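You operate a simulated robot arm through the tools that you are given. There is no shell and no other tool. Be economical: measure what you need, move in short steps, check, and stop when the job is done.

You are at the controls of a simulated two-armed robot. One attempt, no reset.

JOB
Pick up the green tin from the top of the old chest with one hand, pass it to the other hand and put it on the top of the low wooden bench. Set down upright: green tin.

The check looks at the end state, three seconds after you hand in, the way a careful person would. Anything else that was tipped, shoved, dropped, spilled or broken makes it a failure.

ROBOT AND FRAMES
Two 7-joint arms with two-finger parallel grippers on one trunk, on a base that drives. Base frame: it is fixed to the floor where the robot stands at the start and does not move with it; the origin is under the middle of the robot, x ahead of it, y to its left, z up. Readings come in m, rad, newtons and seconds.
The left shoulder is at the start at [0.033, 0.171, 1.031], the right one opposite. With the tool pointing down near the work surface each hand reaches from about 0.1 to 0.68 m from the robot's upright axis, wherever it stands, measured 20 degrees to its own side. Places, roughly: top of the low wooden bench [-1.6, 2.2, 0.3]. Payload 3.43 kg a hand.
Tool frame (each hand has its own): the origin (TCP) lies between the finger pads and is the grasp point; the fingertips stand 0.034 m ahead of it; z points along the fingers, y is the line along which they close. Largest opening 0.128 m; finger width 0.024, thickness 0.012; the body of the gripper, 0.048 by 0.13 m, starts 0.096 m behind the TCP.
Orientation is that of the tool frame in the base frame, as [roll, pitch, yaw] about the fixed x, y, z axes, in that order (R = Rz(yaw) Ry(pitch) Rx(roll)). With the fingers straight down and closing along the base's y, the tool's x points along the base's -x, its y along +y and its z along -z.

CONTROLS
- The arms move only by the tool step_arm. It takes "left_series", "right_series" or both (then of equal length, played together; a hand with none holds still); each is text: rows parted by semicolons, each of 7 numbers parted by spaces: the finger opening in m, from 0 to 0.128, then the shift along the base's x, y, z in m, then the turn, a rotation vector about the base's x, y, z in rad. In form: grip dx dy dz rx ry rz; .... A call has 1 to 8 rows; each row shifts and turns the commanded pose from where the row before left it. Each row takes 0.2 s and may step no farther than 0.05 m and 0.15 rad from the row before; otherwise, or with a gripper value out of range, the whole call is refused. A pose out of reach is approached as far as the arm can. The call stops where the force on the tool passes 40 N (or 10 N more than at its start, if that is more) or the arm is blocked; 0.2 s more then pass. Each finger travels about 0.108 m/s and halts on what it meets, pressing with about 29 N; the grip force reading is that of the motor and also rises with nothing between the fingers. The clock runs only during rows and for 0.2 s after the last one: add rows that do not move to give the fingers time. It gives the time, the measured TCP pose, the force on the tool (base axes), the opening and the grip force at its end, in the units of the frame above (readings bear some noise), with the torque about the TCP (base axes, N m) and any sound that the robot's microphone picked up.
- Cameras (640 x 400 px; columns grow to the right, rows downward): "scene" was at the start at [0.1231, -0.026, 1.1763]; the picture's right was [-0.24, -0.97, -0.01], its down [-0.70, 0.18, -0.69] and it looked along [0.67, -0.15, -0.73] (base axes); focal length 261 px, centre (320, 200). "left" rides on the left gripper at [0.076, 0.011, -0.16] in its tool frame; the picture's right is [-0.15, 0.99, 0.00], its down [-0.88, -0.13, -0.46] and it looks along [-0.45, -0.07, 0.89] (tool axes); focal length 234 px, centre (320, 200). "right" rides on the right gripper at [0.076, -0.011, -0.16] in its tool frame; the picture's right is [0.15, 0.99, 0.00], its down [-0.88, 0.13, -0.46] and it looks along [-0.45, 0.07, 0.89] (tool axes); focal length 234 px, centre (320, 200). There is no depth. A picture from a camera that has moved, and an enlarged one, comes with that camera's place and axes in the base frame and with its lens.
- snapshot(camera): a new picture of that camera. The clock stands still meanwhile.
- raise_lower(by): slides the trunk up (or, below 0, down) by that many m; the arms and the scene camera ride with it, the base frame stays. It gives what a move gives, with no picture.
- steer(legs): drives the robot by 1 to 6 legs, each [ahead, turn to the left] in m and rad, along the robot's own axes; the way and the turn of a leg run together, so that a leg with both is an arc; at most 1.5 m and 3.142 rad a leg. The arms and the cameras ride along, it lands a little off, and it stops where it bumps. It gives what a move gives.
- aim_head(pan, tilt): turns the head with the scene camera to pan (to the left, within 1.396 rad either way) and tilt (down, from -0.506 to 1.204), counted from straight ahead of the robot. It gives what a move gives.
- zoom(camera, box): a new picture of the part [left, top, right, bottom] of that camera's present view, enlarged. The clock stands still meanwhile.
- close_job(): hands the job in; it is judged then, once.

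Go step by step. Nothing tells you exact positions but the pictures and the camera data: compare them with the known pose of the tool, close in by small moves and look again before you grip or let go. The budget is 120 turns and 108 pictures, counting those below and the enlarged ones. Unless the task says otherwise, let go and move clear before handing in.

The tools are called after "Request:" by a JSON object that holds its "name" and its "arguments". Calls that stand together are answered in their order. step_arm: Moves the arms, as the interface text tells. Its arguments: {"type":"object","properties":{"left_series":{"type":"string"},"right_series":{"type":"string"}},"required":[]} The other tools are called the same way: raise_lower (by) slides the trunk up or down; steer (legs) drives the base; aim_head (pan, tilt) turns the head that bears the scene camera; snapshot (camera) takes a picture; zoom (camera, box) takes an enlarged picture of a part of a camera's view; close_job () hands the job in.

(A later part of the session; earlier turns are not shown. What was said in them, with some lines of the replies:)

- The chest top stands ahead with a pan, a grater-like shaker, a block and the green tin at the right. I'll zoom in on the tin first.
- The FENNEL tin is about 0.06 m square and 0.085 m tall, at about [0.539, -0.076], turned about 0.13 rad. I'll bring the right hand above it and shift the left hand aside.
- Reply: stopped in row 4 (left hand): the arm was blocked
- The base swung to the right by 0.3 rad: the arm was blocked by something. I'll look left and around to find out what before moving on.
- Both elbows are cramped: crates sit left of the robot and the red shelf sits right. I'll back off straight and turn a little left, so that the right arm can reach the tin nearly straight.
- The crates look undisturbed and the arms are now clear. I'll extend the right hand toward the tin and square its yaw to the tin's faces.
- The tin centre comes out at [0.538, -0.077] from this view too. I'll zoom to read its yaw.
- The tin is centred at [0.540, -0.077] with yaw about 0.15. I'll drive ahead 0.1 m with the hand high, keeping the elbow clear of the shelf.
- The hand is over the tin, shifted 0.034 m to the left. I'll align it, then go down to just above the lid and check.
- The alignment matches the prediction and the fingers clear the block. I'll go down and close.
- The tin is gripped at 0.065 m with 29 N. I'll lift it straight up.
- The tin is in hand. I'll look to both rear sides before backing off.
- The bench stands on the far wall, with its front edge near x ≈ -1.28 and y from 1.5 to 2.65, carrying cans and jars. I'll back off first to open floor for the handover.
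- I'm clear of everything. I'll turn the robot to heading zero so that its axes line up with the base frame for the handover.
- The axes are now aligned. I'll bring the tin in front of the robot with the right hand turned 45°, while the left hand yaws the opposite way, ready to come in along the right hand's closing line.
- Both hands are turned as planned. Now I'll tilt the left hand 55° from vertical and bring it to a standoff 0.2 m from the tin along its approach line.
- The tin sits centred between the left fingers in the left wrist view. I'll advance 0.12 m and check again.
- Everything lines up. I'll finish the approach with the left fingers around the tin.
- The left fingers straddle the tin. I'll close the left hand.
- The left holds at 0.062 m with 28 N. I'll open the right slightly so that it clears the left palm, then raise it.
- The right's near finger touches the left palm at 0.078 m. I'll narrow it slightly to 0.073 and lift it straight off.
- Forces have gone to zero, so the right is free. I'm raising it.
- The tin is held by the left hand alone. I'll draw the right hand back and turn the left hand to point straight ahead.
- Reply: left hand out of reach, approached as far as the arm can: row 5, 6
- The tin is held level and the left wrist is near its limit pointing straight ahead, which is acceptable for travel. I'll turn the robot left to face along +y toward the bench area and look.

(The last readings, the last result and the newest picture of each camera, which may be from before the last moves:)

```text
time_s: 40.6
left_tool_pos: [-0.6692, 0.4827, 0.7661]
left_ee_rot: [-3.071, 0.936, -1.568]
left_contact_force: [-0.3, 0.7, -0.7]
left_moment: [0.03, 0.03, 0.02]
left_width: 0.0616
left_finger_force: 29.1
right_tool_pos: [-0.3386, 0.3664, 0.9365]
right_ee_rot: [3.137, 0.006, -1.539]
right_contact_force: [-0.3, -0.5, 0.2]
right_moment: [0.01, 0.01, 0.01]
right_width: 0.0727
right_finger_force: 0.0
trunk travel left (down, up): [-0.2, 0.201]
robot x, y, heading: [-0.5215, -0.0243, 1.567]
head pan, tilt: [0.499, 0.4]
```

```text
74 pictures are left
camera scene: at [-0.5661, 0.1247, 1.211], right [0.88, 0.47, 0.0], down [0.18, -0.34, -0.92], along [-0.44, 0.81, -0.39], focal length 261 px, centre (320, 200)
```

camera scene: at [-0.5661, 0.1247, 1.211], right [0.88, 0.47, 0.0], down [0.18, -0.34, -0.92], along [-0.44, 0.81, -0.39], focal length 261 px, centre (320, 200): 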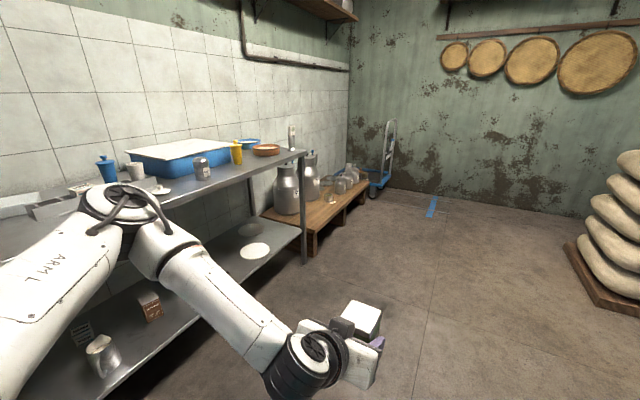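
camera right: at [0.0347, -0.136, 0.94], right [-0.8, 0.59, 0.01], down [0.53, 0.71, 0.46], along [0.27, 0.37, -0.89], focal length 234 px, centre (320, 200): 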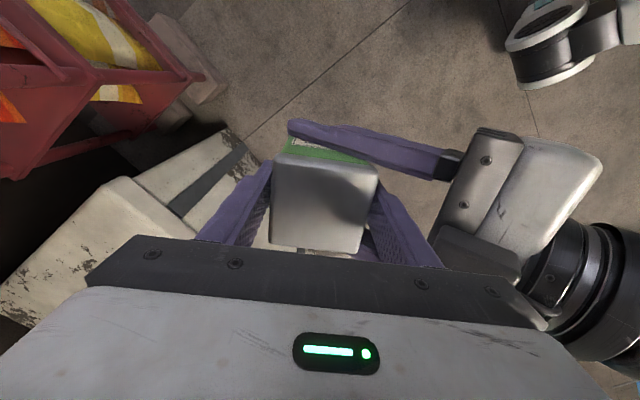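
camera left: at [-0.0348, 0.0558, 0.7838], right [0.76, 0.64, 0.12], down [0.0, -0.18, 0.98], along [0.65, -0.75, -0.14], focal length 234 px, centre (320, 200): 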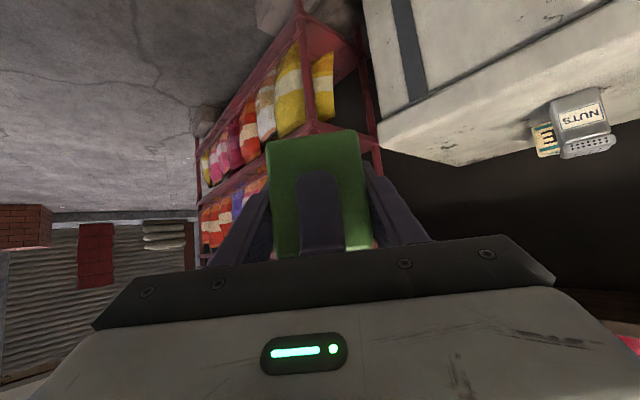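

The bench lies beyond the metal table, with cans and jars along its rear and a clear front strip. I'll drive ahead to see it closer.

Request:
{"name": "steer", "arguments": {"legs": [[1.3, 0]]}}

Request:
{"name": "aim_head", "arguments": {"pan": 0.8, "tilt": 0.6}}

Request:
{"name": "snapshot", "arguments": {"camera": "scene"}}

```text
time_s: 47.1
left_tool_pos: [-0.6524, 1.7642, 0.7674]
left_ee_rot: [-3.072, 0.935, -1.58]
left_contact_force: [-0.6, -0.7, -2.7]
left_moment: [-0.01, -0.02, 0.0]
left_width: 0.0616
left_finger_force: 29.0
right_tool_pos: [-0.3234, 1.6443, 0.9347]
right_ee_rot: [3.137, 0.007, -1.547]
right_contact_force: [-0.7, -0.6, 0.0]
right_moment: [0.02, 0.03, -0.03]
right_width: 0.0731
right_finger_force: 0.0
trunk travel left (down, up): [-0.2, 0.201]
robot x, y, heading: [-0.509, 1.252, 1.557]
head pan, tilt: [0.499, 0.4]
```

```text
time_s: 47.9
left_tool_pos: [-0.6529, 1.7648, 0.7663]
left_ee_rot: [-3.072, 0.937, -1.578]
left_contact_force: [0.4, 0.2, -2.8]
left_moment: [0.0, -0.01, -0.03]
left_width: 0.0618
left_finger_force: 28.8
right_tool_pos: [-0.3242, 1.6439, 0.9346]
right_ee_rot: [3.136, 0.007, -1.547]
right_contact_force: [0.4, 0.3, -0.1]
right_moment: [0.0, -0.02, 0.0]
right_width: 0.0731
right_finger_force: 0.1
trunk travel left (down, up): [-0.2, 0.201]
robot x, y, heading: [-0.509, 1.253, 1.551]
head pan, tilt: [0.799, 0.6]
```

```text
73 pictures are left
camera scene: at [-0.5726, 1.3857, 1.1928], right [0.71, 0.71, 0.0], down [0.4, -0.4, -0.83], along [-0.58, 0.58, -0.56], focal length 261 px, centre (320, 200)
```

scene: 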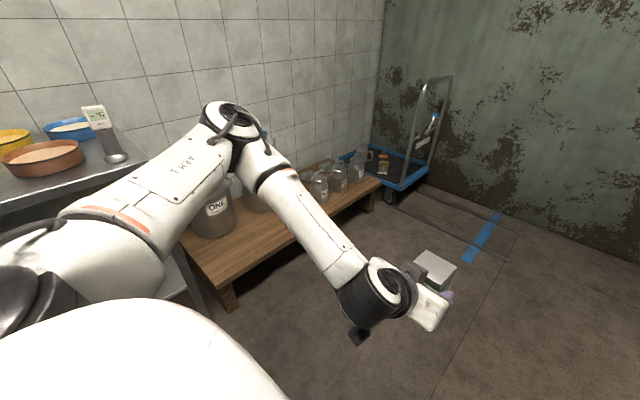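

The bench's front edge lies at x ≈ -1.35, y from 1.56 to 2.75, and the strip before the cans is free. I'll drive on to y ≈ 2.05 and turn to face the bench.

Request:
{"name": "steer", "arguments": {"legs": [[0.8, 0], [0, 1.58]]}}

Request:
{"name": "aim_head", "arguments": {"pan": 0.0, "tilt": 0.7}}

Request:
{"name": "snapshot", "arguments": {"camera": "scene"}}

```text
time_s: 56.0
left_tool_pos: [-1.0141, 1.9417, 0.7656]
left_ee_rot: [-3.072, 0.936, -0.052]
left_contact_force: [0.0, -0.2, -2.0]
left_moment: [0.0, -0.02, -0.01]
left_width: 0.0618
left_finger_force: 29.4
right_tool_pos: [-0.8811, 2.2648, 0.9361]
right_ee_rot: [3.137, 0.004, -0.019]
right_contact_force: [0.2, 0.5, -0.6]
right_moment: [0.0, -0.01, -0.01]
right_width: 0.0729
right_finger_force: 0.0
trunk travel left (down, up): [-0.2, 0.201]
robot x, y, heading: [-0.4975, 2.0633, 3.086]
head pan, tilt: [0.799, 0.6]
```

```text
time_s: 57.1
left_tool_pos: [-1.0134, 1.942, 0.7661]
left_ee_rot: [-3.072, 0.935, -0.049]
left_contact_force: [0.5, 0.5, -1.2]
left_moment: [0.02, 0.0, -0.01]
left_width: 0.062
left_finger_force: 28.4
right_tool_pos: [-0.8803, 2.2651, 0.9356]
right_ee_rot: [3.135, 0.005, -0.019]
right_contact_force: [0.1, -0.4, -0.2]
right_moment: [0.0, 0.02, 0.01]
right_width: 0.0728
right_finger_force: 0.0
trunk travel left (down, up): [-0.2, 0.201]
robot x, y, heading: [-0.4984, 2.0639, 3.089]
head pan, tilt: [0.0, 0.7]
```

```text
72 pictures are left
camera scene: at [-0.6552, 2.0714, 1.1842], right [0.05, 1.0, 0.0], down [0.64, -0.04, -0.76], along [-0.76, 0.04, -0.64], focal length 261 px, centre (320, 200)
```

scene: 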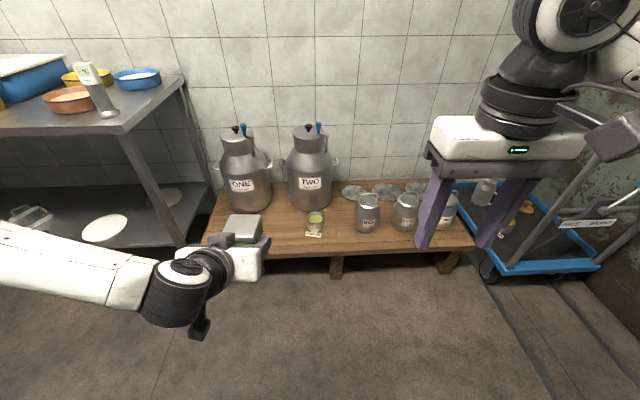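

The free patch is at the front left, before can ONE and left of the small cup, so I'm aiming for [-1.45, 1.83]. I'll free the left wrist from its limit and level the tin, then turn slightly and drive up.

Request:
{"name": "step_arm", "arguments": {"left_series": "0.05 0 0 0 0 0 -0.1;0.05 0 0 0 0 0 -0.1;0.05 0 0 0 -0.02 0.0135 -0.05;0.05 0 0 0 -0.02 0.0135 -0.05;0.05 0 0 0 0 0 0"}}

Request:
{"name": "steer", "arguments": {"legs": [[0, 0.21], [0.41, 0]]}}

Request:
{"name": "snapshot", "arguments": {"camera": "scene"}}

```text
time_s: 58.3
left_tool_pos: [-1.0088, 1.9601, 0.7683]
left_ee_rot: [3.13, 0.947, -0.417]
left_contact_force: [0.5, 0.1, -1.1]
left_moment: [-0.02, 0.02, 0.01]
left_width: 0.0617
left_finger_force: 29.3
left hand out of reach, approached as far as the arm can: row 1, 2
right_tool_pos: [-0.8801, 2.2656, 0.9356]
right_ee_rot: [3.136, 0.005, -0.021]
right_contact_force: [0.7, 0.3, -0.2]
right_moment: [-0.03, 0.0, 0.02]
right_width: 0.0733
right_finger_force: 0.0
trunk travel left (down, up): [-0.2, 0.201]
robot x, y, heading: [-0.4988, 2.0617, 3.085]
head pan, tilt: [0.0, 0.7]
```

```text
time_s: 61.6
left_tool_pos: [-1.3793, 1.7958, 0.768]
left_ee_rot: [3.131, 0.947, -0.206]
left_contact_force: [-0.9, 0.8, -1.3]
left_moment: [0.02, 0.06, 0.02]
left_width: 0.0614
left_finger_force: 28.9
right_tool_pos: [-1.3154, 2.12, 0.9352]
right_ee_rot: [3.137, 0.005, 0.189]
right_contact_force: [0.3, -0.9, 0.8]
right_moment: [0.02, -0.02, -0.03]
right_width: 0.0734
right_finger_force: 0.2
trunk travel left (down, up): [-0.2, 0.201]
robot x, y, heading: [-0.8991, 1.9989, -2.987]
head pan, tilt: [0.0, 0.7]
```

```text
71 pictures are left
camera scene: at [-1.056, 1.977, 1.1841], right [-0.15, 0.99, 0.0], down [0.64, 0.1, -0.76], along [-0.76, -0.12, -0.64], focal length 261 px, centre (320, 200)
```

scene: 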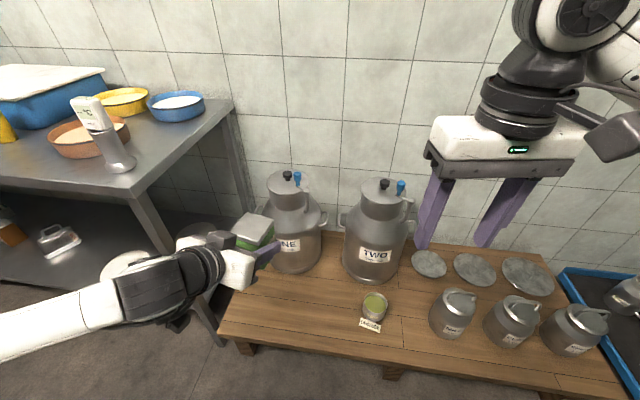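

The tin hovers left of the free patch, near can ONE but clear. I'll lower the trunk by its full travel.

Request:
{"name": "raise_lower", "arguments": {"by": -0.19}}

Request:
{"name": "snapshot", "arguments": {"camera": "scene"}}

```text
time_s: 63.7
left_tool_pos: [-1.3794, 1.7947, 0.5789]
left_ee_rot: [3.132, 0.949, -0.207]
left_contact_force: [0.1, 0.0, -2.6]
left_moment: [0.0, 0.01, 0.0]
left_width: 0.0619
left_finger_force: 28.3
right_tool_pos: [-1.3168, 2.1207, 0.7457]
right_ee_rot: [3.137, 0.006, 0.189]
right_contact_force: [1.1, 1.0, -0.2]
right_moment: [0.0, -0.03, 0.01]
right_width: 0.073
right_finger_force: 0.1
trunk travel left (down, up): [-0.01, 0.391]
robot x, y, heading: [-0.9025, 2.0008, -2.989]
head pan, tilt: [0.0, 0.7]
```

```text
70 pictures are left
camera scene: at [-1.0558, 1.977, 0.9942], right [-0.15, 0.99, 0.0], down [0.64, 0.1, -0.76], along [-0.76, -0.12, -0.64], focal length 261 px, centre (320, 200)
```

scene: 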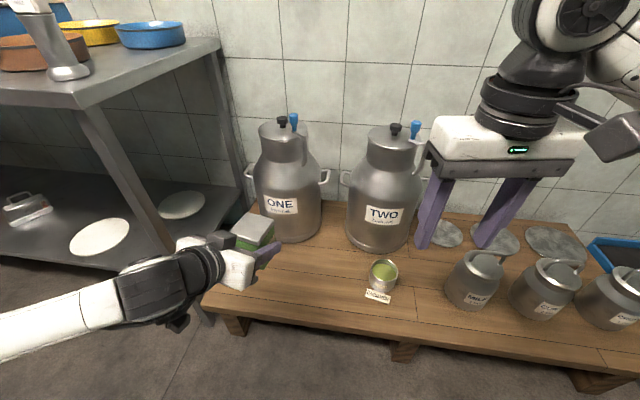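

Clear. I'll move the tin over the target and part of the way down.

Request:
{"name": "step_arm", "arguments": {"left_series": "0.05 -0.014 0.007 -0.032 0 0 0;0.05 -0.014 0.007 -0.032 0 0 0;0.05 -0.014 0.007 -0.032 0 0 0;0.05 -0.014 0.007 -0.032 0 0 0;0.05 -0.014 0.007 -0.032 0 0 0;0.05 0 0 0 0 0 0"}}

Request:
{"name": "snapshot", "arguments": {"camera": "scene"}}

Request:
{"name": "snapshot", "arguments": {"camera": "left"}}

```text
time_s: 65.1
left_tool_pos: [-1.3892, 1.7902, 0.5556]
left_ee_rot: [3.139, 0.954, -0.218]
left_contact_force: [-0.2, -0.1, -2.1]
left_moment: [-0.03, 0.02, 0.0]
left_width: 0.0617
left_finger_force: 29.1
left hand out of reach, approached as far as the arm can: row 1, 2, 3, 4, 5
right_tool_pos: [-1.3163, 2.1198, 0.7449]
right_ee_rot: [3.137, 0.005, 0.189]
right_contact_force: [0.1, -0.3, 0.8]
right_moment: [0.0, -0.03, 0.01]
right_width: 0.0728
right_finger_force: 0.1
trunk travel left (down, up): [-0.01, 0.391]
robot x, y, heading: [-0.9005, 1.9999, -2.996]
head pan, tilt: [0.0, 0.7]
```

```text
69 pictures are left
camera scene: at [-1.0559, 1.977, 0.9942], right [-0.15, 0.99, 0.0], down [0.64, 0.1, -0.76], along [-0.76, -0.12, -0.64], focal length 261 px, centre (320, 200)
```

scene: 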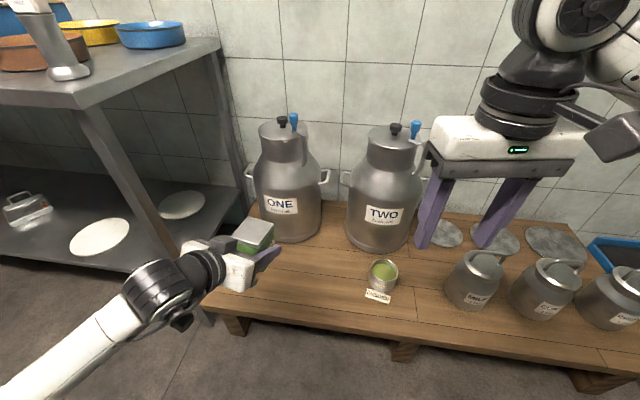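

```text
68 pictures are left
camera left: at [-1.2219, 1.7411, 0.5864], right [-0.3, -0.95, 0.12], down [-0.1, 0.16, 0.98], along [-0.95, 0.28, -0.15], focal length 234 px, centre (320, 200)
```

left: 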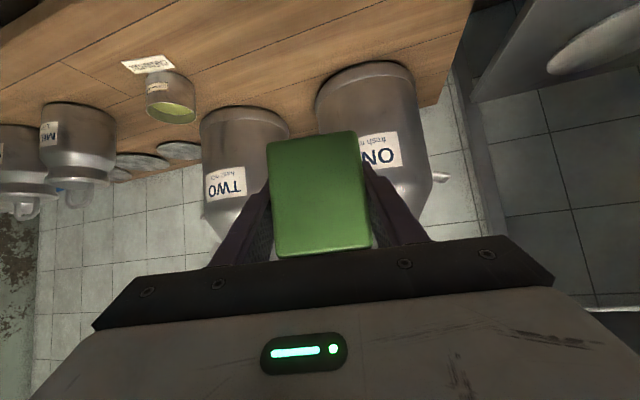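

The arm is too folded for this low, forward-pointing pose. I'll back the robot 0.12 m so that the arm can stretch out, and extend at this height first.

Request:
{"name": "steer", "arguments": {"legs": [[-0.12, 0]]}}

Request:
{"name": "step_arm", "arguments": {"left_series": "0.05 -0.036 0.005 0 0 0 0;0.05 -0.036 0.005 0 0 0 0;0.05 -0.036 0.005 0 0 0 0;0.05 -0.036 0.004 -0.02 0 0 0;0.05 -0.03 0.004 -0.03 0 0 0;0.05 0 0 0 0 0 0"}}

Request:
{"name": "snapshot", "arguments": {"camera": "scene"}}

```text
time_s: 66.3
left_tool_pos: [-1.2725, 1.8081, 0.5565]
left_ee_rot: [3.14, 0.955, -0.22]
left_contact_force: [-0.5, 0.0, -1.6]
left_moment: [-0.01, -0.01, 0.0]
left_width: 0.0615
left_finger_force: 29.6
right_tool_pos: [-1.1984, 2.1394, 0.7449]
right_ee_rot: [3.138, 0.006, 0.187]
right_contact_force: [0.2, -0.5, 0.1]
right_moment: [-0.04, -0.01, 0.03]
right_width: 0.073
right_finger_force: 0.0
trunk travel left (down, up): [-0.01, 0.391]
robot x, y, heading: [-0.7859, 2.0199, -2.992]
head pan, tilt: [0.0, 0.7]
```

```text
time_s: 67.7
left_tool_pos: [-1.4471, 1.8305, 0.5056]
left_ee_rot: [3.138, 0.957, -0.22]
left_contact_force: [0.2, -0.2, -2.7]
left_moment: [0.0, -0.01, 0.03]
left_width: 0.0617
left_finger_force: 28.7
right_tool_pos: [-1.1985, 2.1383, 0.7449]
right_ee_rot: [3.136, 0.005, 0.187]
right_contact_force: [-0.6, -1.0, -0.7]
right_moment: [0.02, -0.03, 0.01]
right_width: 0.0729
right_finger_force: 0.1
trunk travel left (down, up): [-0.01, 0.391]
robot x, y, heading: [-0.7862, 2.022, -2.993]
head pan, tilt: [0.0, 0.7]
```

```text
67 pictures are left
camera scene: at [-0.9393, 1.9951, 0.9942], right [-0.15, 0.99, 0.0], down [0.64, 0.1, -0.76], along [-0.76, -0.11, -0.64], focal length 261 px, centre (320, 200)
```

scene: 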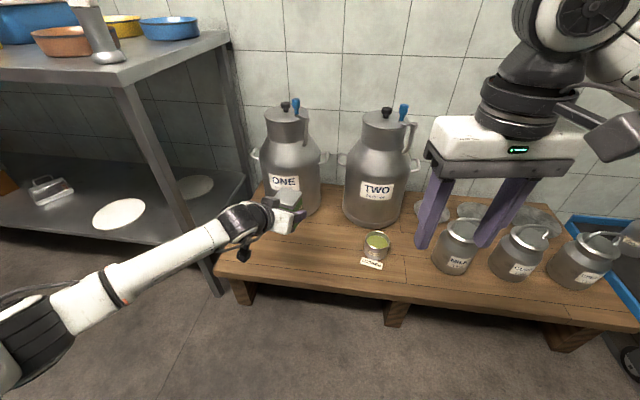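

Reached with the tin level. I'm descending over the target.

Request:
{"name": "step_arm", "arguments": {"left_series": "0.05 0 0 -0.035 0 0 0;0.05 0 0 -0.035 0 0 0;0.05 0 0 -0.03 0 0 0;0.05 0 0 -0.03 0 0 0;0.05 0 0 0 0 0 0"}}

Request:
{"name": "zoom", "arguments": {"camera": "scene", "box": [200, 130, 400, 300]}}

Request:
{"name": "snapshot", "arguments": {"camera": "left"}}

```text
time_s: 68.9
left_tool_pos: [-1.4447, 1.832, 0.3732]
left_ee_rot: [3.14, 0.955, -0.221]
left_contact_force: [0.0, -0.2, -2.2]
left_moment: [0.01, 0.04, 0.0]
left_width: 0.0617
left_finger_force: 29.0
right_tool_pos: [-1.1996, 2.1379, 0.7444]
right_ee_rot: [3.135, 0.004, 0.187]
right_contact_force: [-0.2, -0.1, -0.5]
right_moment: [0.0, 0.02, 0.02]
right_width: 0.0728
right_finger_force: 0.0
trunk travel left (down, up): [-0.01, 0.391]
robot x, y, heading: [-0.7826, 2.0189, -2.992]
head pan, tilt: [0.0, 0.7]
```

```text
2.35 times, centred on (300, 215) of scene
camera zoom: at [-0.9393, 1.9951, 0.9942], right [-0.15, 0.99, 0.0], down [0.64, 0.1, -0.76], along [-0.76, -0.11, -0.64], focal length 614 px, centre (367, 165)
```

zoom: 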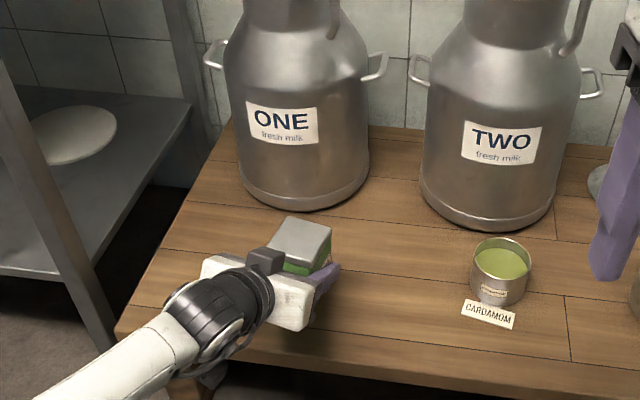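

```text
65 pictures are left
camera left: at [-1.2781, 1.7833, 0.4038], right [-0.3, -0.95, 0.12], down [-0.1, 0.16, 0.98], along [-0.95, 0.28, -0.15], focal length 234 px, centre (320, 200)
```

left: 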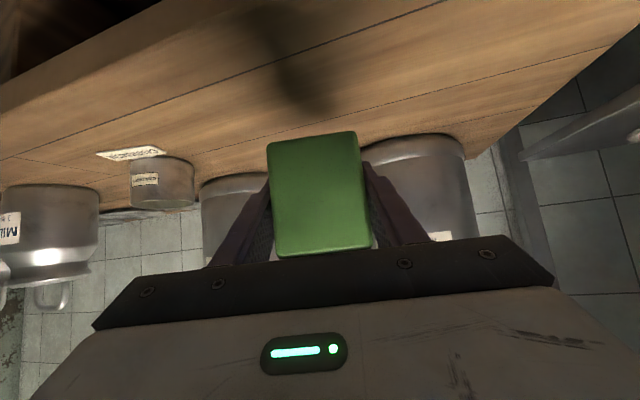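

About 0.035 m remains. I'll go down slowly, watching the force.

Request:
{"name": "step_arm", "arguments": {"left_series": "0.05 0 0 -0.012 0 0 0;0.05 0 0 -0.01 0 0 0;0.05 0 0 -0.006 0 0 0;0.05 0 0 0 0 0 0"}}

Request:
{"name": "snapshot", "arguments": {"camera": "left"}}

```text
time_s: 69.9
left_tool_pos: [-1.4469, 1.8323, 0.3466]
left_ee_rot: [3.14, 0.957, -0.221]
left_contact_force: [-0.1, 0.6, -2.8]
left_moment: [0.01, 0.02, 0.01]
left_width: 0.0617
left_finger_force: 29.1
right_tool_pos: [-1.2004, 2.138, 0.7459]
right_ee_rot: [3.137, 0.005, 0.188]
right_contact_force: [-0.4, -0.5, 1.0]
right_moment: [-0.01, 0.02, 0.01]
right_width: 0.073
right_finger_force: 0.0
trunk travel left (down, up): [-0.01, 0.391]
robot x, y, heading: [-0.7838, 2.0234, -2.99]
head pan, tilt: [0.0, 0.7]
```

```text
64 pictures are left
camera left: at [-1.2798, 1.7835, 0.3767], right [-0.3, -0.95, 0.12], down [-0.1, 0.16, 0.98], along [-0.95, 0.28, -0.15], focal length 234 px, centre (320, 200)
```

left: 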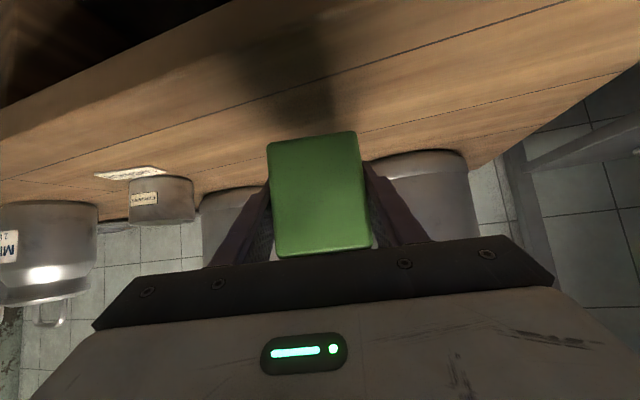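

Request:
{"name": "step_arm", "arguments": {"left_series": "0.05 0 0 -0.004 0 0 0;0.05 0 0 -0.004 0 0 0;0.05 0 0 0 0 0 0"}}

```text
time_s: 70.7
left_tool_pos: [-1.4464, 1.8321, 0.3387]
left_ee_rot: [3.141, 0.957, -0.22]
left_contact_force: [0.0, 0.3, -0.8]
left_moment: [0.01, 0.01, 0.02]
left_width: 0.0616
left_finger_force: 28.6
right_tool_pos: [-1.1993, 2.1385, 0.7446]
right_ee_rot: [3.137, 0.006, 0.188]
right_contact_force: [0.3, -0.2, -0.3]
right_moment: [-0.01, -0.01, 0.01]
right_width: 0.0731
right_finger_force: 0.1
trunk travel left (down, up): [-0.01, 0.391]
robot x, y, heading: [-0.7838, 2.0207, -2.99]
head pan, tilt: [0.0, 0.7]
```

No contact yet. I'll continue by millimetres.

Request:
{"name": "step_arm", "arguments": {"left_series": "0.05 0 0 -0.003 0 0 0;0.05 0 0 0 0 0 0"}}

Request:
{"name": "step_arm", "arguments": {"left_series": "0.05 0 0 -0.002 0 0 0;0.05 0 0 0 0 0 0"}}

Request:
{"name": "snapshot", "arguments": {"camera": "left"}}

```text
time_s: 71.3
left_tool_pos: [-1.4475, 1.8311, 0.3368]
left_ee_rot: [3.14, 0.956, -0.22]
left_contact_force: [0.7, -0.5, -1.3]
left_moment: [-0.01, -0.03, -0.01]
left_width: 0.0618
left_finger_force: 28.9
right_tool_pos: [-1.1993, 2.1395, 0.7456]
right_ee_rot: [3.138, 0.004, 0.187]
right_contact_force: [-0.5, -0.2, 0.7]
right_moment: [0.0, 0.0, 0.0]
right_width: 0.0729
right_finger_force: 0.1
trunk travel left (down, up): [-0.01, 0.391]
robot x, y, heading: [-0.784, 2.0182, -2.99]
head pan, tilt: [0.0, 0.7]
```

```text
time_s: 71.9
left_tool_pos: [-1.4476, 1.8319, 0.335]
left_ee_rot: [3.139, 0.957, -0.218]
left_contact_force: [-0.2, 0.3, -1.7]
left_moment: [0.03, 0.02, 0.02]
left_width: 0.0616
left_finger_force: 29.0
right_tool_pos: [-1.199, 2.1397, 0.745]
right_ee_rot: [3.134, 0.006, 0.188]
right_contact_force: [-0.5, -0.1, 0.0]
right_moment: [0.01, 0.01, 0.02]
right_width: 0.0731
right_finger_force: 0.0
trunk travel left (down, up): [-0.01, 0.391]
robot x, y, heading: [-0.7838, 2.0245, -2.993]
head pan, tilt: [0.0, 0.7]
```

```text
63 pictures are left
camera left: at [-1.28, 1.7824, 0.3658], right [-0.3, -0.95, 0.12], down [-0.1, 0.16, 0.98], along [-0.95, 0.28, -0.15], focal length 234 px, centre (320, 200)
```

left: 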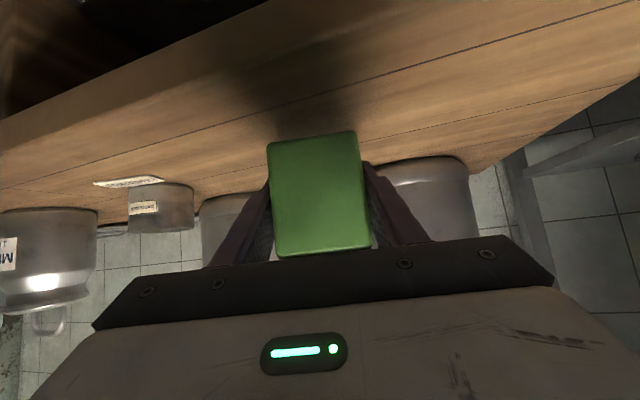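

Request:
{"name": "step_arm", "arguments": {"left_series": "0.05 0 0 -0.003 0 0 0;0.05 0 0 -0.003 0 0 0;0.05 0 0 0 0 0 0"}}

Request:
{"name": "zoom", "arguments": {"camera": "left", "box": [220, 80, 420, 205]}}

```text
time_s: 72.7
left_tool_pos: [-1.4458, 1.8317, 0.3288]
left_ee_rot: [3.14, 0.957, -0.218]
left_contact_force: [0.9, -0.2, -1.6]
left_moment: [-0.04, 0.0, -0.01]
left_width: 0.062
left_finger_force: 28.8
right_tool_pos: [-1.198, 2.139, 0.7457]
right_ee_rot: [3.138, 0.006, 0.187]
right_contact_force: [-0.3, 0.3, 0.3]
right_moment: [0.0, -0.03, 0.0]
right_width: 0.073
right_finger_force: 0.1
trunk travel left (down, up): [-0.01, 0.391]
robot x, y, heading: [-0.7831, 2.0193, -2.991]
head pan, tilt: [0.0, 0.7]
```

```text
3.20 times, centred on (320, 142) of left
camera zoom: at [-1.2795, 1.7824, 0.3591], right [-0.3, -0.95, 0.12], down [-0.1, 0.16, 0.98], along [-0.95, 0.28, -0.15], focal length 749 px, centre (320, 384)
```

zoom: 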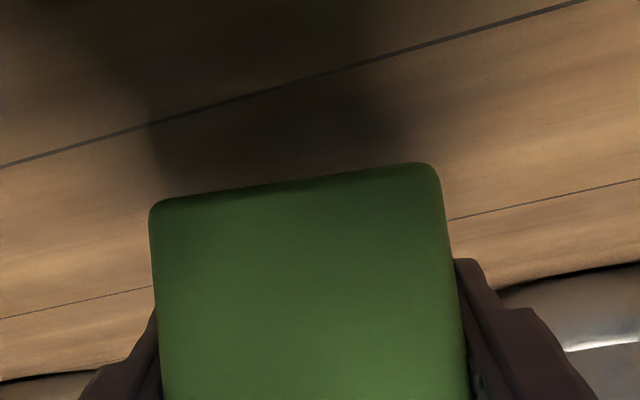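

Request:
{"name": "step_arm", "arguments": {"left_series": "0.05 0 0 -0.003 0 0 0;0.05 0 0 -0.002 0 0 0;0.05 0 0 0 0 0 0"}}

Request:
{"name": "step_arm", "arguments": {"left_series": "0.05 0 0 -0.003 0 0 0;0.05 0 0 0 0 0 0"}}

Request:
{"name": "zoom", "arguments": {"camera": "left", "box": [220, 80, 420, 205]}}

```text
time_s: 73.5
left_tool_pos: [-1.4464, 1.8311, 0.3261]
left_ee_rot: [3.139, 0.954, -0.22]
left_contact_force: [-0.4, 0.0, -2.5]
left_moment: [-0.02, 0.0, -0.02]
left_width: 0.0615
left_finger_force: 28.7
right_tool_pos: [-1.1991, 2.1385, 0.7447]
right_ee_rot: [3.136, 0.005, 0.188]
right_contact_force: [0.1, -0.7, 0.3]
right_moment: [-0.02, 0.02, 0.01]
right_width: 0.0728
right_finger_force: 0.0
trunk travel left (down, up): [-0.01, 0.391]
robot x, y, heading: [-0.786, 2.0217, -2.994]
head pan, tilt: [0.0, 0.7]
```

```text
time_s: 74.1
left_tool_pos: [-1.4481, 1.8313, 0.3215]
left_ee_rot: [3.142, 0.957, -0.221]
left_contact_force: [-0.4, 0.2, -1.7]
left_moment: [0.02, -0.01, -0.03]
left_width: 0.0617
left_finger_force: 29.1
right_tool_pos: [-1.1992, 2.1387, 0.7457]
right_ee_rot: [3.137, 0.004, 0.187]
right_contact_force: [-0.1, 0.2, -0.4]
right_moment: [0.03, 0.0, -0.02]
right_width: 0.0727
right_finger_force: 0.0
trunk travel left (down, up): [-0.01, 0.391]
robot x, y, heading: [-0.7842, 2.018, -2.987]
head pan, tilt: [0.0, 0.7]
```

```text
3.20 times, centred on (320, 142) of left
camera zoom: at [-1.2804, 1.7826, 0.3525], right [-0.3, -0.95, 0.12], down [-0.1, 0.16, 0.98], along [-0.95, 0.28, -0.15], focal length 749 px, centre (320, 384)
```

zoom: 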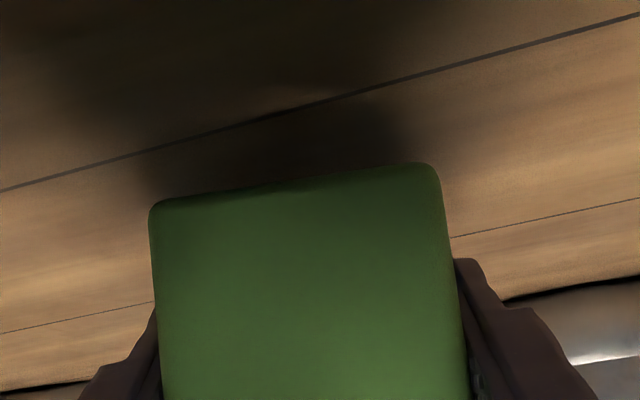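

Request:
{"name": "step_arm", "arguments": {"left_series": "0.05 0 0 -0.003 0 0 0;0.05 0 0 -0.003 0 0 0;0.05 0 0 0 0 0 0"}}

Request:
{"name": "zoom", "arguments": {"camera": "scene", "box": [230, 170, 350, 280]}}

Request:
{"name": "snapshot", "arguments": {"camera": "left"}}

```text
time_s: 74.9
left_tool_pos: [-1.4468, 1.8309, 0.3137]
left_ee_rot: [3.14, 0.955, -0.221]
left_contact_force: [1.0, 0.5, -2.1]
left_moment: [0.0, 0.02, 0.01]
left_width: 0.0616
left_finger_force: 29.4
right_tool_pos: [-1.1995, 2.1386, 0.7453]
right_ee_rot: [3.136, 0.003, 0.187]
right_contact_force: [-0.2, 0.3, -0.5]
right_moment: [-0.06, 0.0, 0.0]
right_width: 0.0732
right_finger_force: 0.1
trunk travel left (down, up): [-0.01, 0.391]
robot x, y, heading: [-0.7829, 2.0211, -2.986]
head pan, tilt: [0.0, 0.7]
```

```text
3.64 times, centred on (290, 225) of scene
camera zoom: at [-0.9393, 1.9951, 0.9942], right [-0.15, 0.99, 0.0], down [0.64, 0.1, -0.76], along [-0.76, -0.11, -0.64], focal length 949 px, centre (429, 109)
```

zoom: 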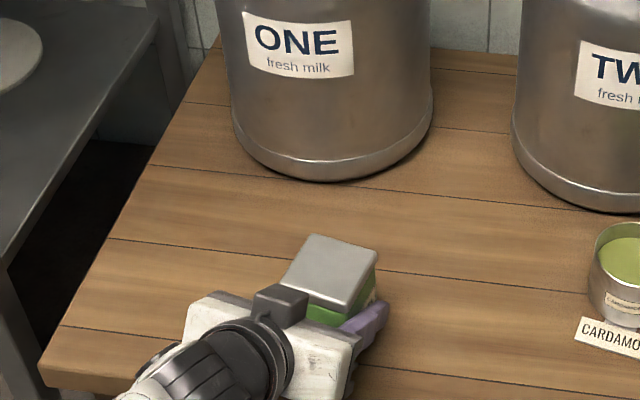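

```text
59 pictures are left
camera left: at [-1.2804, 1.7826, 0.3456], right [-0.3, -0.95, 0.12], down [-0.1, 0.16, 0.98], along [-0.95, 0.28, -0.15], focal length 234 px, centre (320, 200)
```

left: 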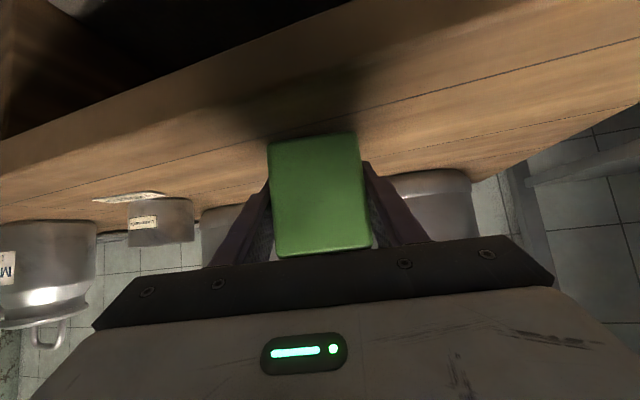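

The bench seems somewhat lower than 0.3, perhaps 0.26. I'll keep going down carefully.

Request:
{"name": "step_arm", "arguments": {"left_series": "0.05 0 0 -0.003 0 0 0;0.05 0 0 -0.003 0 0 0;0.05 0 0 0 0 0 0"}}

Request:
{"name": "step_arm", "arguments": {"left_series": "0.05 0 0 -0.003 0 0 0;0.05 0 0 0 0 0 0"}}

Request:
{"name": "zoom", "arguments": {"camera": "left", "box": [220, 80, 420, 205]}}

```text
time_s: 75.7
left_tool_pos: [-1.4463, 1.8318, 0.3092]
left_ee_rot: [3.14, 0.954, -0.22]
left_contact_force: [-0.5, 0.5, -2.9]
left_moment: [0.02, -0.03, -0.01]
left_width: 0.0618
left_finger_force: 29.3
right_tool_pos: [-1.1992, 2.1381, 0.7457]
right_ee_rot: [3.136, 0.004, 0.186]
right_contact_force: [-0.1, -0.5, 0.5]
right_moment: [0.0, -0.01, 0.01]
right_width: 0.073
right_finger_force: 0.0
trunk travel left (down, up): [-0.01, 0.391]
robot x, y, heading: [-0.7834, 2.0207, -2.994]
head pan, tilt: [0.0, 0.7]
```

```text
time_s: 76.3
left_tool_pos: [-1.4472, 1.8314, 0.3058]
left_ee_rot: [3.141, 0.956, -0.219]
left_contact_force: [-0.2, -0.1, -1.6]
left_moment: [0.0, -0.01, 0.01]
left_width: 0.0617
left_finger_force: 29.4
right_tool_pos: [-1.1999, 2.1385, 0.7449]
right_ee_rot: [3.137, 0.005, 0.187]
right_contact_force: [-0.1, 0.7, 0.2]
right_moment: [0.04, 0.02, 0.01]
right_width: 0.0729
right_finger_force: 0.0
trunk travel left (down, up): [-0.01, 0.391]
robot x, y, heading: [-0.786, 2.0161, -2.988]
head pan, tilt: [0.0, 0.7]
```

```text
3.20 times, centred on (320, 142) of left
camera zoom: at [-1.2791, 1.7827, 0.3369], right [-0.3, -0.95, 0.12], down [-0.1, 0.16, 0.98], along [-0.95, 0.28, -0.15], focal length 749 px, centre (320, 384)
```

zoom: 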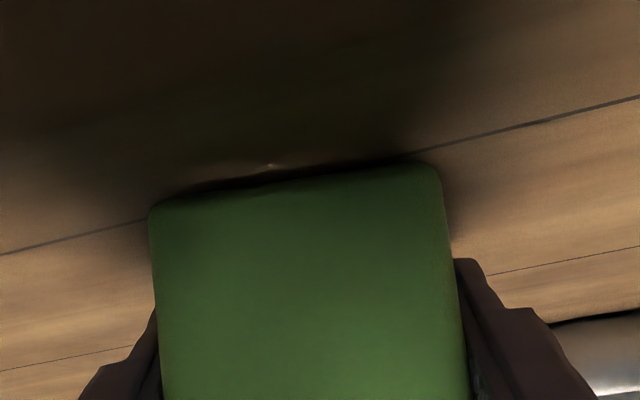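

The shadow now closes on the tin's bottom edge, so contact is near.

Request:
{"name": "step_arm", "arguments": {"left_series": "0.05 0 0 -0.002 0 0 0;0.05 0 0 0 0 0 0"}}

Request:
{"name": "step_arm", "arguments": {"left_series": "0.05 0 0 -0.002 0 0 0;0.05 0 0 0 0 0 0"}}

Request:
{"name": "zoom", "arguments": {"camera": "left", "box": [220, 80, 420, 205]}}

```text
time_s: 76.9
left_tool_pos: [-1.4463, 1.8309, 0.3052]
left_ee_rot: [3.14, 0.958, -0.219]
left_contact_force: [-0.2, -1.2, 2.4]
left_moment: [0.09, 0.1, 0.02]
left_width: 0.0615
left_finger_force: 28.7
right_tool_pos: [-1.1994, 2.1379, 0.7451]
right_ee_rot: [3.136, 0.005, 0.186]
right_contact_force: [0.9, -0.5, 0.2]
right_moment: [-0.01, 0.03, 0.02]
right_width: 0.0729
right_finger_force: 0.1
trunk travel left (down, up): [-0.01, 0.391]
robot x, y, heading: [-0.7833, 2.0215, -2.992]
head pan, tilt: [0.0, 0.7]
```

```text
time_s: 77.5
left_tool_pos: [-1.4479, 1.8315, 0.3044]
left_ee_rot: [3.139, 0.962, -0.219]
left_contact_force: [2.4, -2.1, 13.3]
left_moment: [0.24, 0.33, 0.04]
left_width: 0.0618
left_finger_force: 29.2
right_tool_pos: [-1.1985, 2.1379, 0.7457]
right_ee_rot: [3.135, 0.006, 0.186]
right_contact_force: [-1.0, 0.7, -0.8]
right_moment: [-0.03, 0.01, 0.02]
right_width: 0.0731
right_finger_force: 0.1
trunk travel left (down, up): [-0.01, 0.391]
robot x, y, heading: [-0.7853, 2.0174, -2.995]
head pan, tilt: [0.0, 0.7]
```

```text
3.20 times, centred on (320, 142) of left
camera zoom: at [-1.2802, 1.7835, 0.3346], right [-0.3, -0.95, 0.12], down [-0.1, 0.16, 0.98], along [-0.95, 0.28, -0.14], focal length 749 px, centre (320, 384)
```

zoom: 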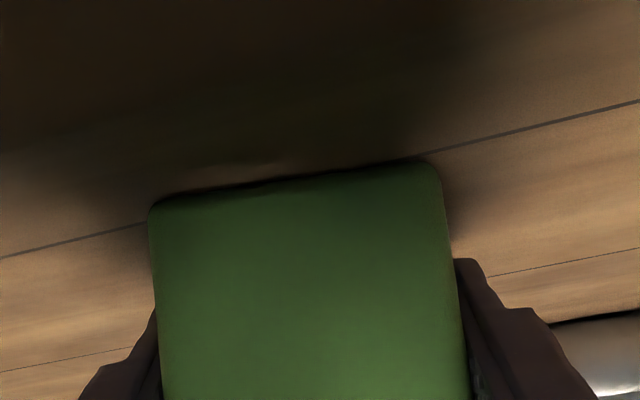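

Contact: 13 N upward, so the tin is on the bench. I'll ease off a millimetre and open.

Request:
{"name": "step_arm", "arguments": {"left_series": "0.05 0 0 0.0015 0 0 0;0.066 0 0 0 0 0 0;0.085 0 0 0 0 0 0;0.1 0 0 0 0 0 0;0.1 0 0 0 0 0 0"}}

Request:
{"name": "snapshot", "arguments": {"camera": "left"}}

```text
time_s: 78.7
left_tool_pos: [-1.4471, 1.8317, 0.3036]
left_ee_rot: [3.141, 0.957, -0.22]
left_contact_force: [0.0, -0.5, 0.2]
left_moment: [0.03, 0.01, 0.01]
left_width: 0.1002
left_finger_force: 0.0
right_tool_pos: [-1.1985, 2.1398, 0.7446]
right_ee_rot: [3.137, 0.006, 0.188]
right_contact_force: [-0.2, -0.2, 1.3]
right_moment: [0.02, -0.03, -0.04]
right_width: 0.0733
right_finger_force: 0.0
trunk travel left (down, up): [-0.01, 0.391]
robot x, y, heading: [-0.7834, 2.0198, -2.993]
head pan, tilt: [0.0, 0.7]
```

```text
56 pictures are left
camera left: at [-1.2796, 1.7825, 0.334], right [-0.3, -0.95, 0.12], down [-0.1, 0.16, 0.98], along [-0.95, 0.28, -0.15], focal length 234 px, centre (320, 200)
```

left: 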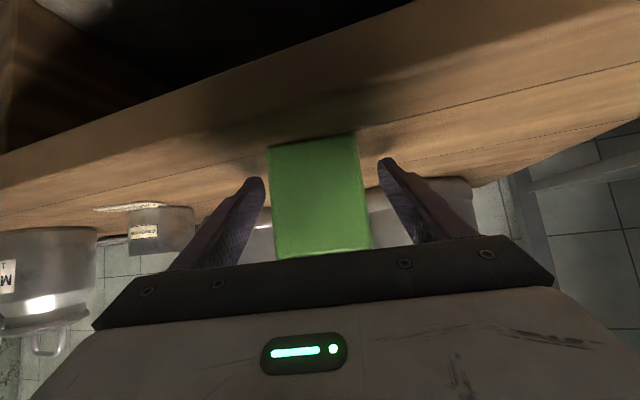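

Released and the tin stands upright. I'll withdraw straight back along the finger direction in small steps.

Request:
{"name": "step_arm", "arguments": {"left_series": "0.1 0.016 -0.0036 0.0115 0 0 0;0.1 0.016 -0.0036 0.0115 0 0 0;0.1 0.016 -0.0036 0.0115 0 0 0;0.1 0.016 -0.0036 0.0115 0 0 0;0.1 0 0 0 0 0 0"}}

Request:
{"name": "snapshot", "arguments": {"camera": "left"}}

```text
time_s: 79.9
left_tool_pos: [-1.381, 1.8119, 0.3479]
left_ee_rot: [-3.136, 0.952, -0.219]
left_contact_force: [-0.1, 0.7, 0.3]
left_moment: [0.02, 0.01, 0.0]
left_width: 0.1002
left_finger_force: 0.1
left hand out of reach, approached as far as the arm can: row 4
right_tool_pos: [-1.1989, 2.138, 0.7451]
right_ee_rot: [3.137, 0.006, 0.188]
right_contact_force: [-0.4, 0.8, -0.2]
right_moment: [0.01, 0.0, -0.01]
right_width: 0.0732
right_finger_force: 0.1
trunk travel left (down, up): [-0.01, 0.391]
robot x, y, heading: [-0.7823, 2.0181, -2.993]
head pan, tilt: [0.0, 0.7]
```

```text
55 pictures are left
camera left: at [-1.2147, 1.7626, 0.378], right [-0.3, -0.95, 0.12], down [-0.11, 0.16, 0.98], along [-0.95, 0.28, -0.15], focal length 234 px, centre (320, 200)
```

left: 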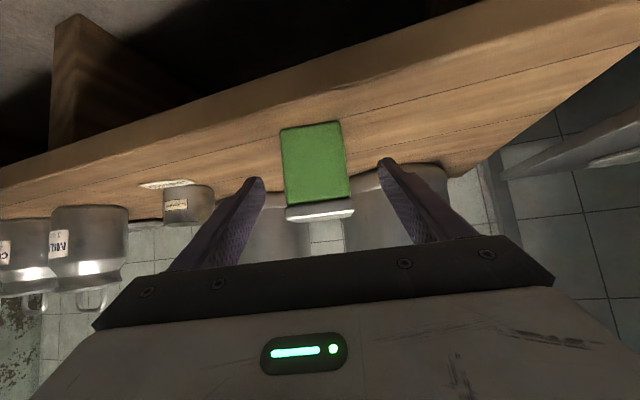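

The fingertips are out of the tin's way. I'll raise the trunk, back off and take a final look.

Request:
{"name": "raise_lower", "arguments": {"by": 0.12}}

Request:
{"name": "steer", "arguments": {"legs": [[-0.25, 0]]}}

Request:
{"name": "snapshot", "arguments": {"camera": "scene"}}

Request:
{"name": "zoom", "arguments": {"camera": "scene", "box": [220, 120, 400, 230]}}

```text
time_s: 81.4
left_tool_pos: [-1.3822, 1.813, 0.467]
left_ee_rot: [-3.138, 0.955, -0.218]
left_contact_force: [-0.1, -0.9, -0.6]
left_moment: [0.03, 0.01, -0.01]
left_width: 0.0999
left_finger_force: 0.1
right_tool_pos: [-1.1983, 2.1381, 0.8643]
right_ee_rot: [3.137, 0.006, 0.187]
right_contact_force: [-0.2, 0.8, -1.0]
right_moment: [-0.01, -0.02, 0.02]
right_width: 0.0732
right_finger_force: 0.0
trunk travel left (down, up): [-0.13, 0.271]
robot x, y, heading: [-0.7842, 2.0182, -2.991]
head pan, tilt: [0.0, 0.7]
```

```text
time_s: 83.2
left_tool_pos: [-1.138, 1.8507, 0.4661]
left_ee_rot: [-3.139, 0.955, -0.22]
left_contact_force: [0.8, 0.4, 0.0]
left_moment: [0.01, -0.01, -0.02]
left_width: 0.1001
left_finger_force: 0.0
right_tool_pos: [-0.9535, 2.1762, 0.865]
right_ee_rot: [3.136, 0.004, 0.185]
right_contact_force: [-0.1, 0.3, 0.0]
right_moment: [0.01, 0.01, -0.01]
right_width: 0.0731
right_finger_force: 0.1
trunk travel left (down, up): [-0.13, 0.271]
robot x, y, heading: [-0.539, 2.0558, -2.995]
head pan, tilt: [0.0, 0.7]
```

```text
54 pictures are left
camera scene: at [-0.6935, 2.0325, 1.1142], right [-0.15, 0.99, 0.0], down [0.64, 0.1, -0.76], along [-0.76, -0.11, -0.64], focal length 261 px, centre (320, 200)
```

scene: 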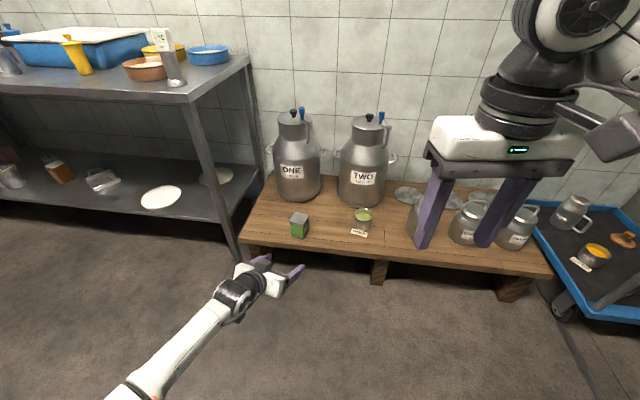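

```text
3.56 times, centred on (310, 175) of scene
camera zoom: at [-0.6935, 2.0325, 1.1142], right [-0.15, 0.99, 0.0], down [0.64, 0.1, -0.76], along [-0.76, -0.11, -0.64], focal length 928 px, centre (356, 289)
```

zoom: 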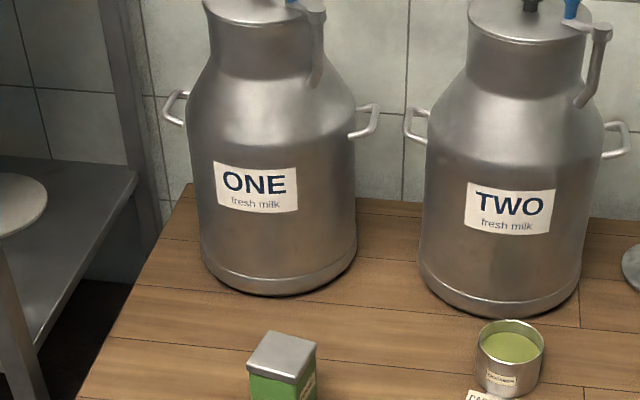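

The tin stands upright and free on the bench, everything around it is undisturbed, and both hands are clear. I'm handing in.

Request:
{"name": "close_job", "arguments": {}}

```text
The job is handed in.
```

The green tin was picked up with the right hand, passed to the left, and now stands upright on the low wooden bench, with both hands clear.

Early on, the left arm was blocked and the base swung about 0.3 rad to the right. The arm most likely touched the green crate. In later pictures the crates looked undisturbed.
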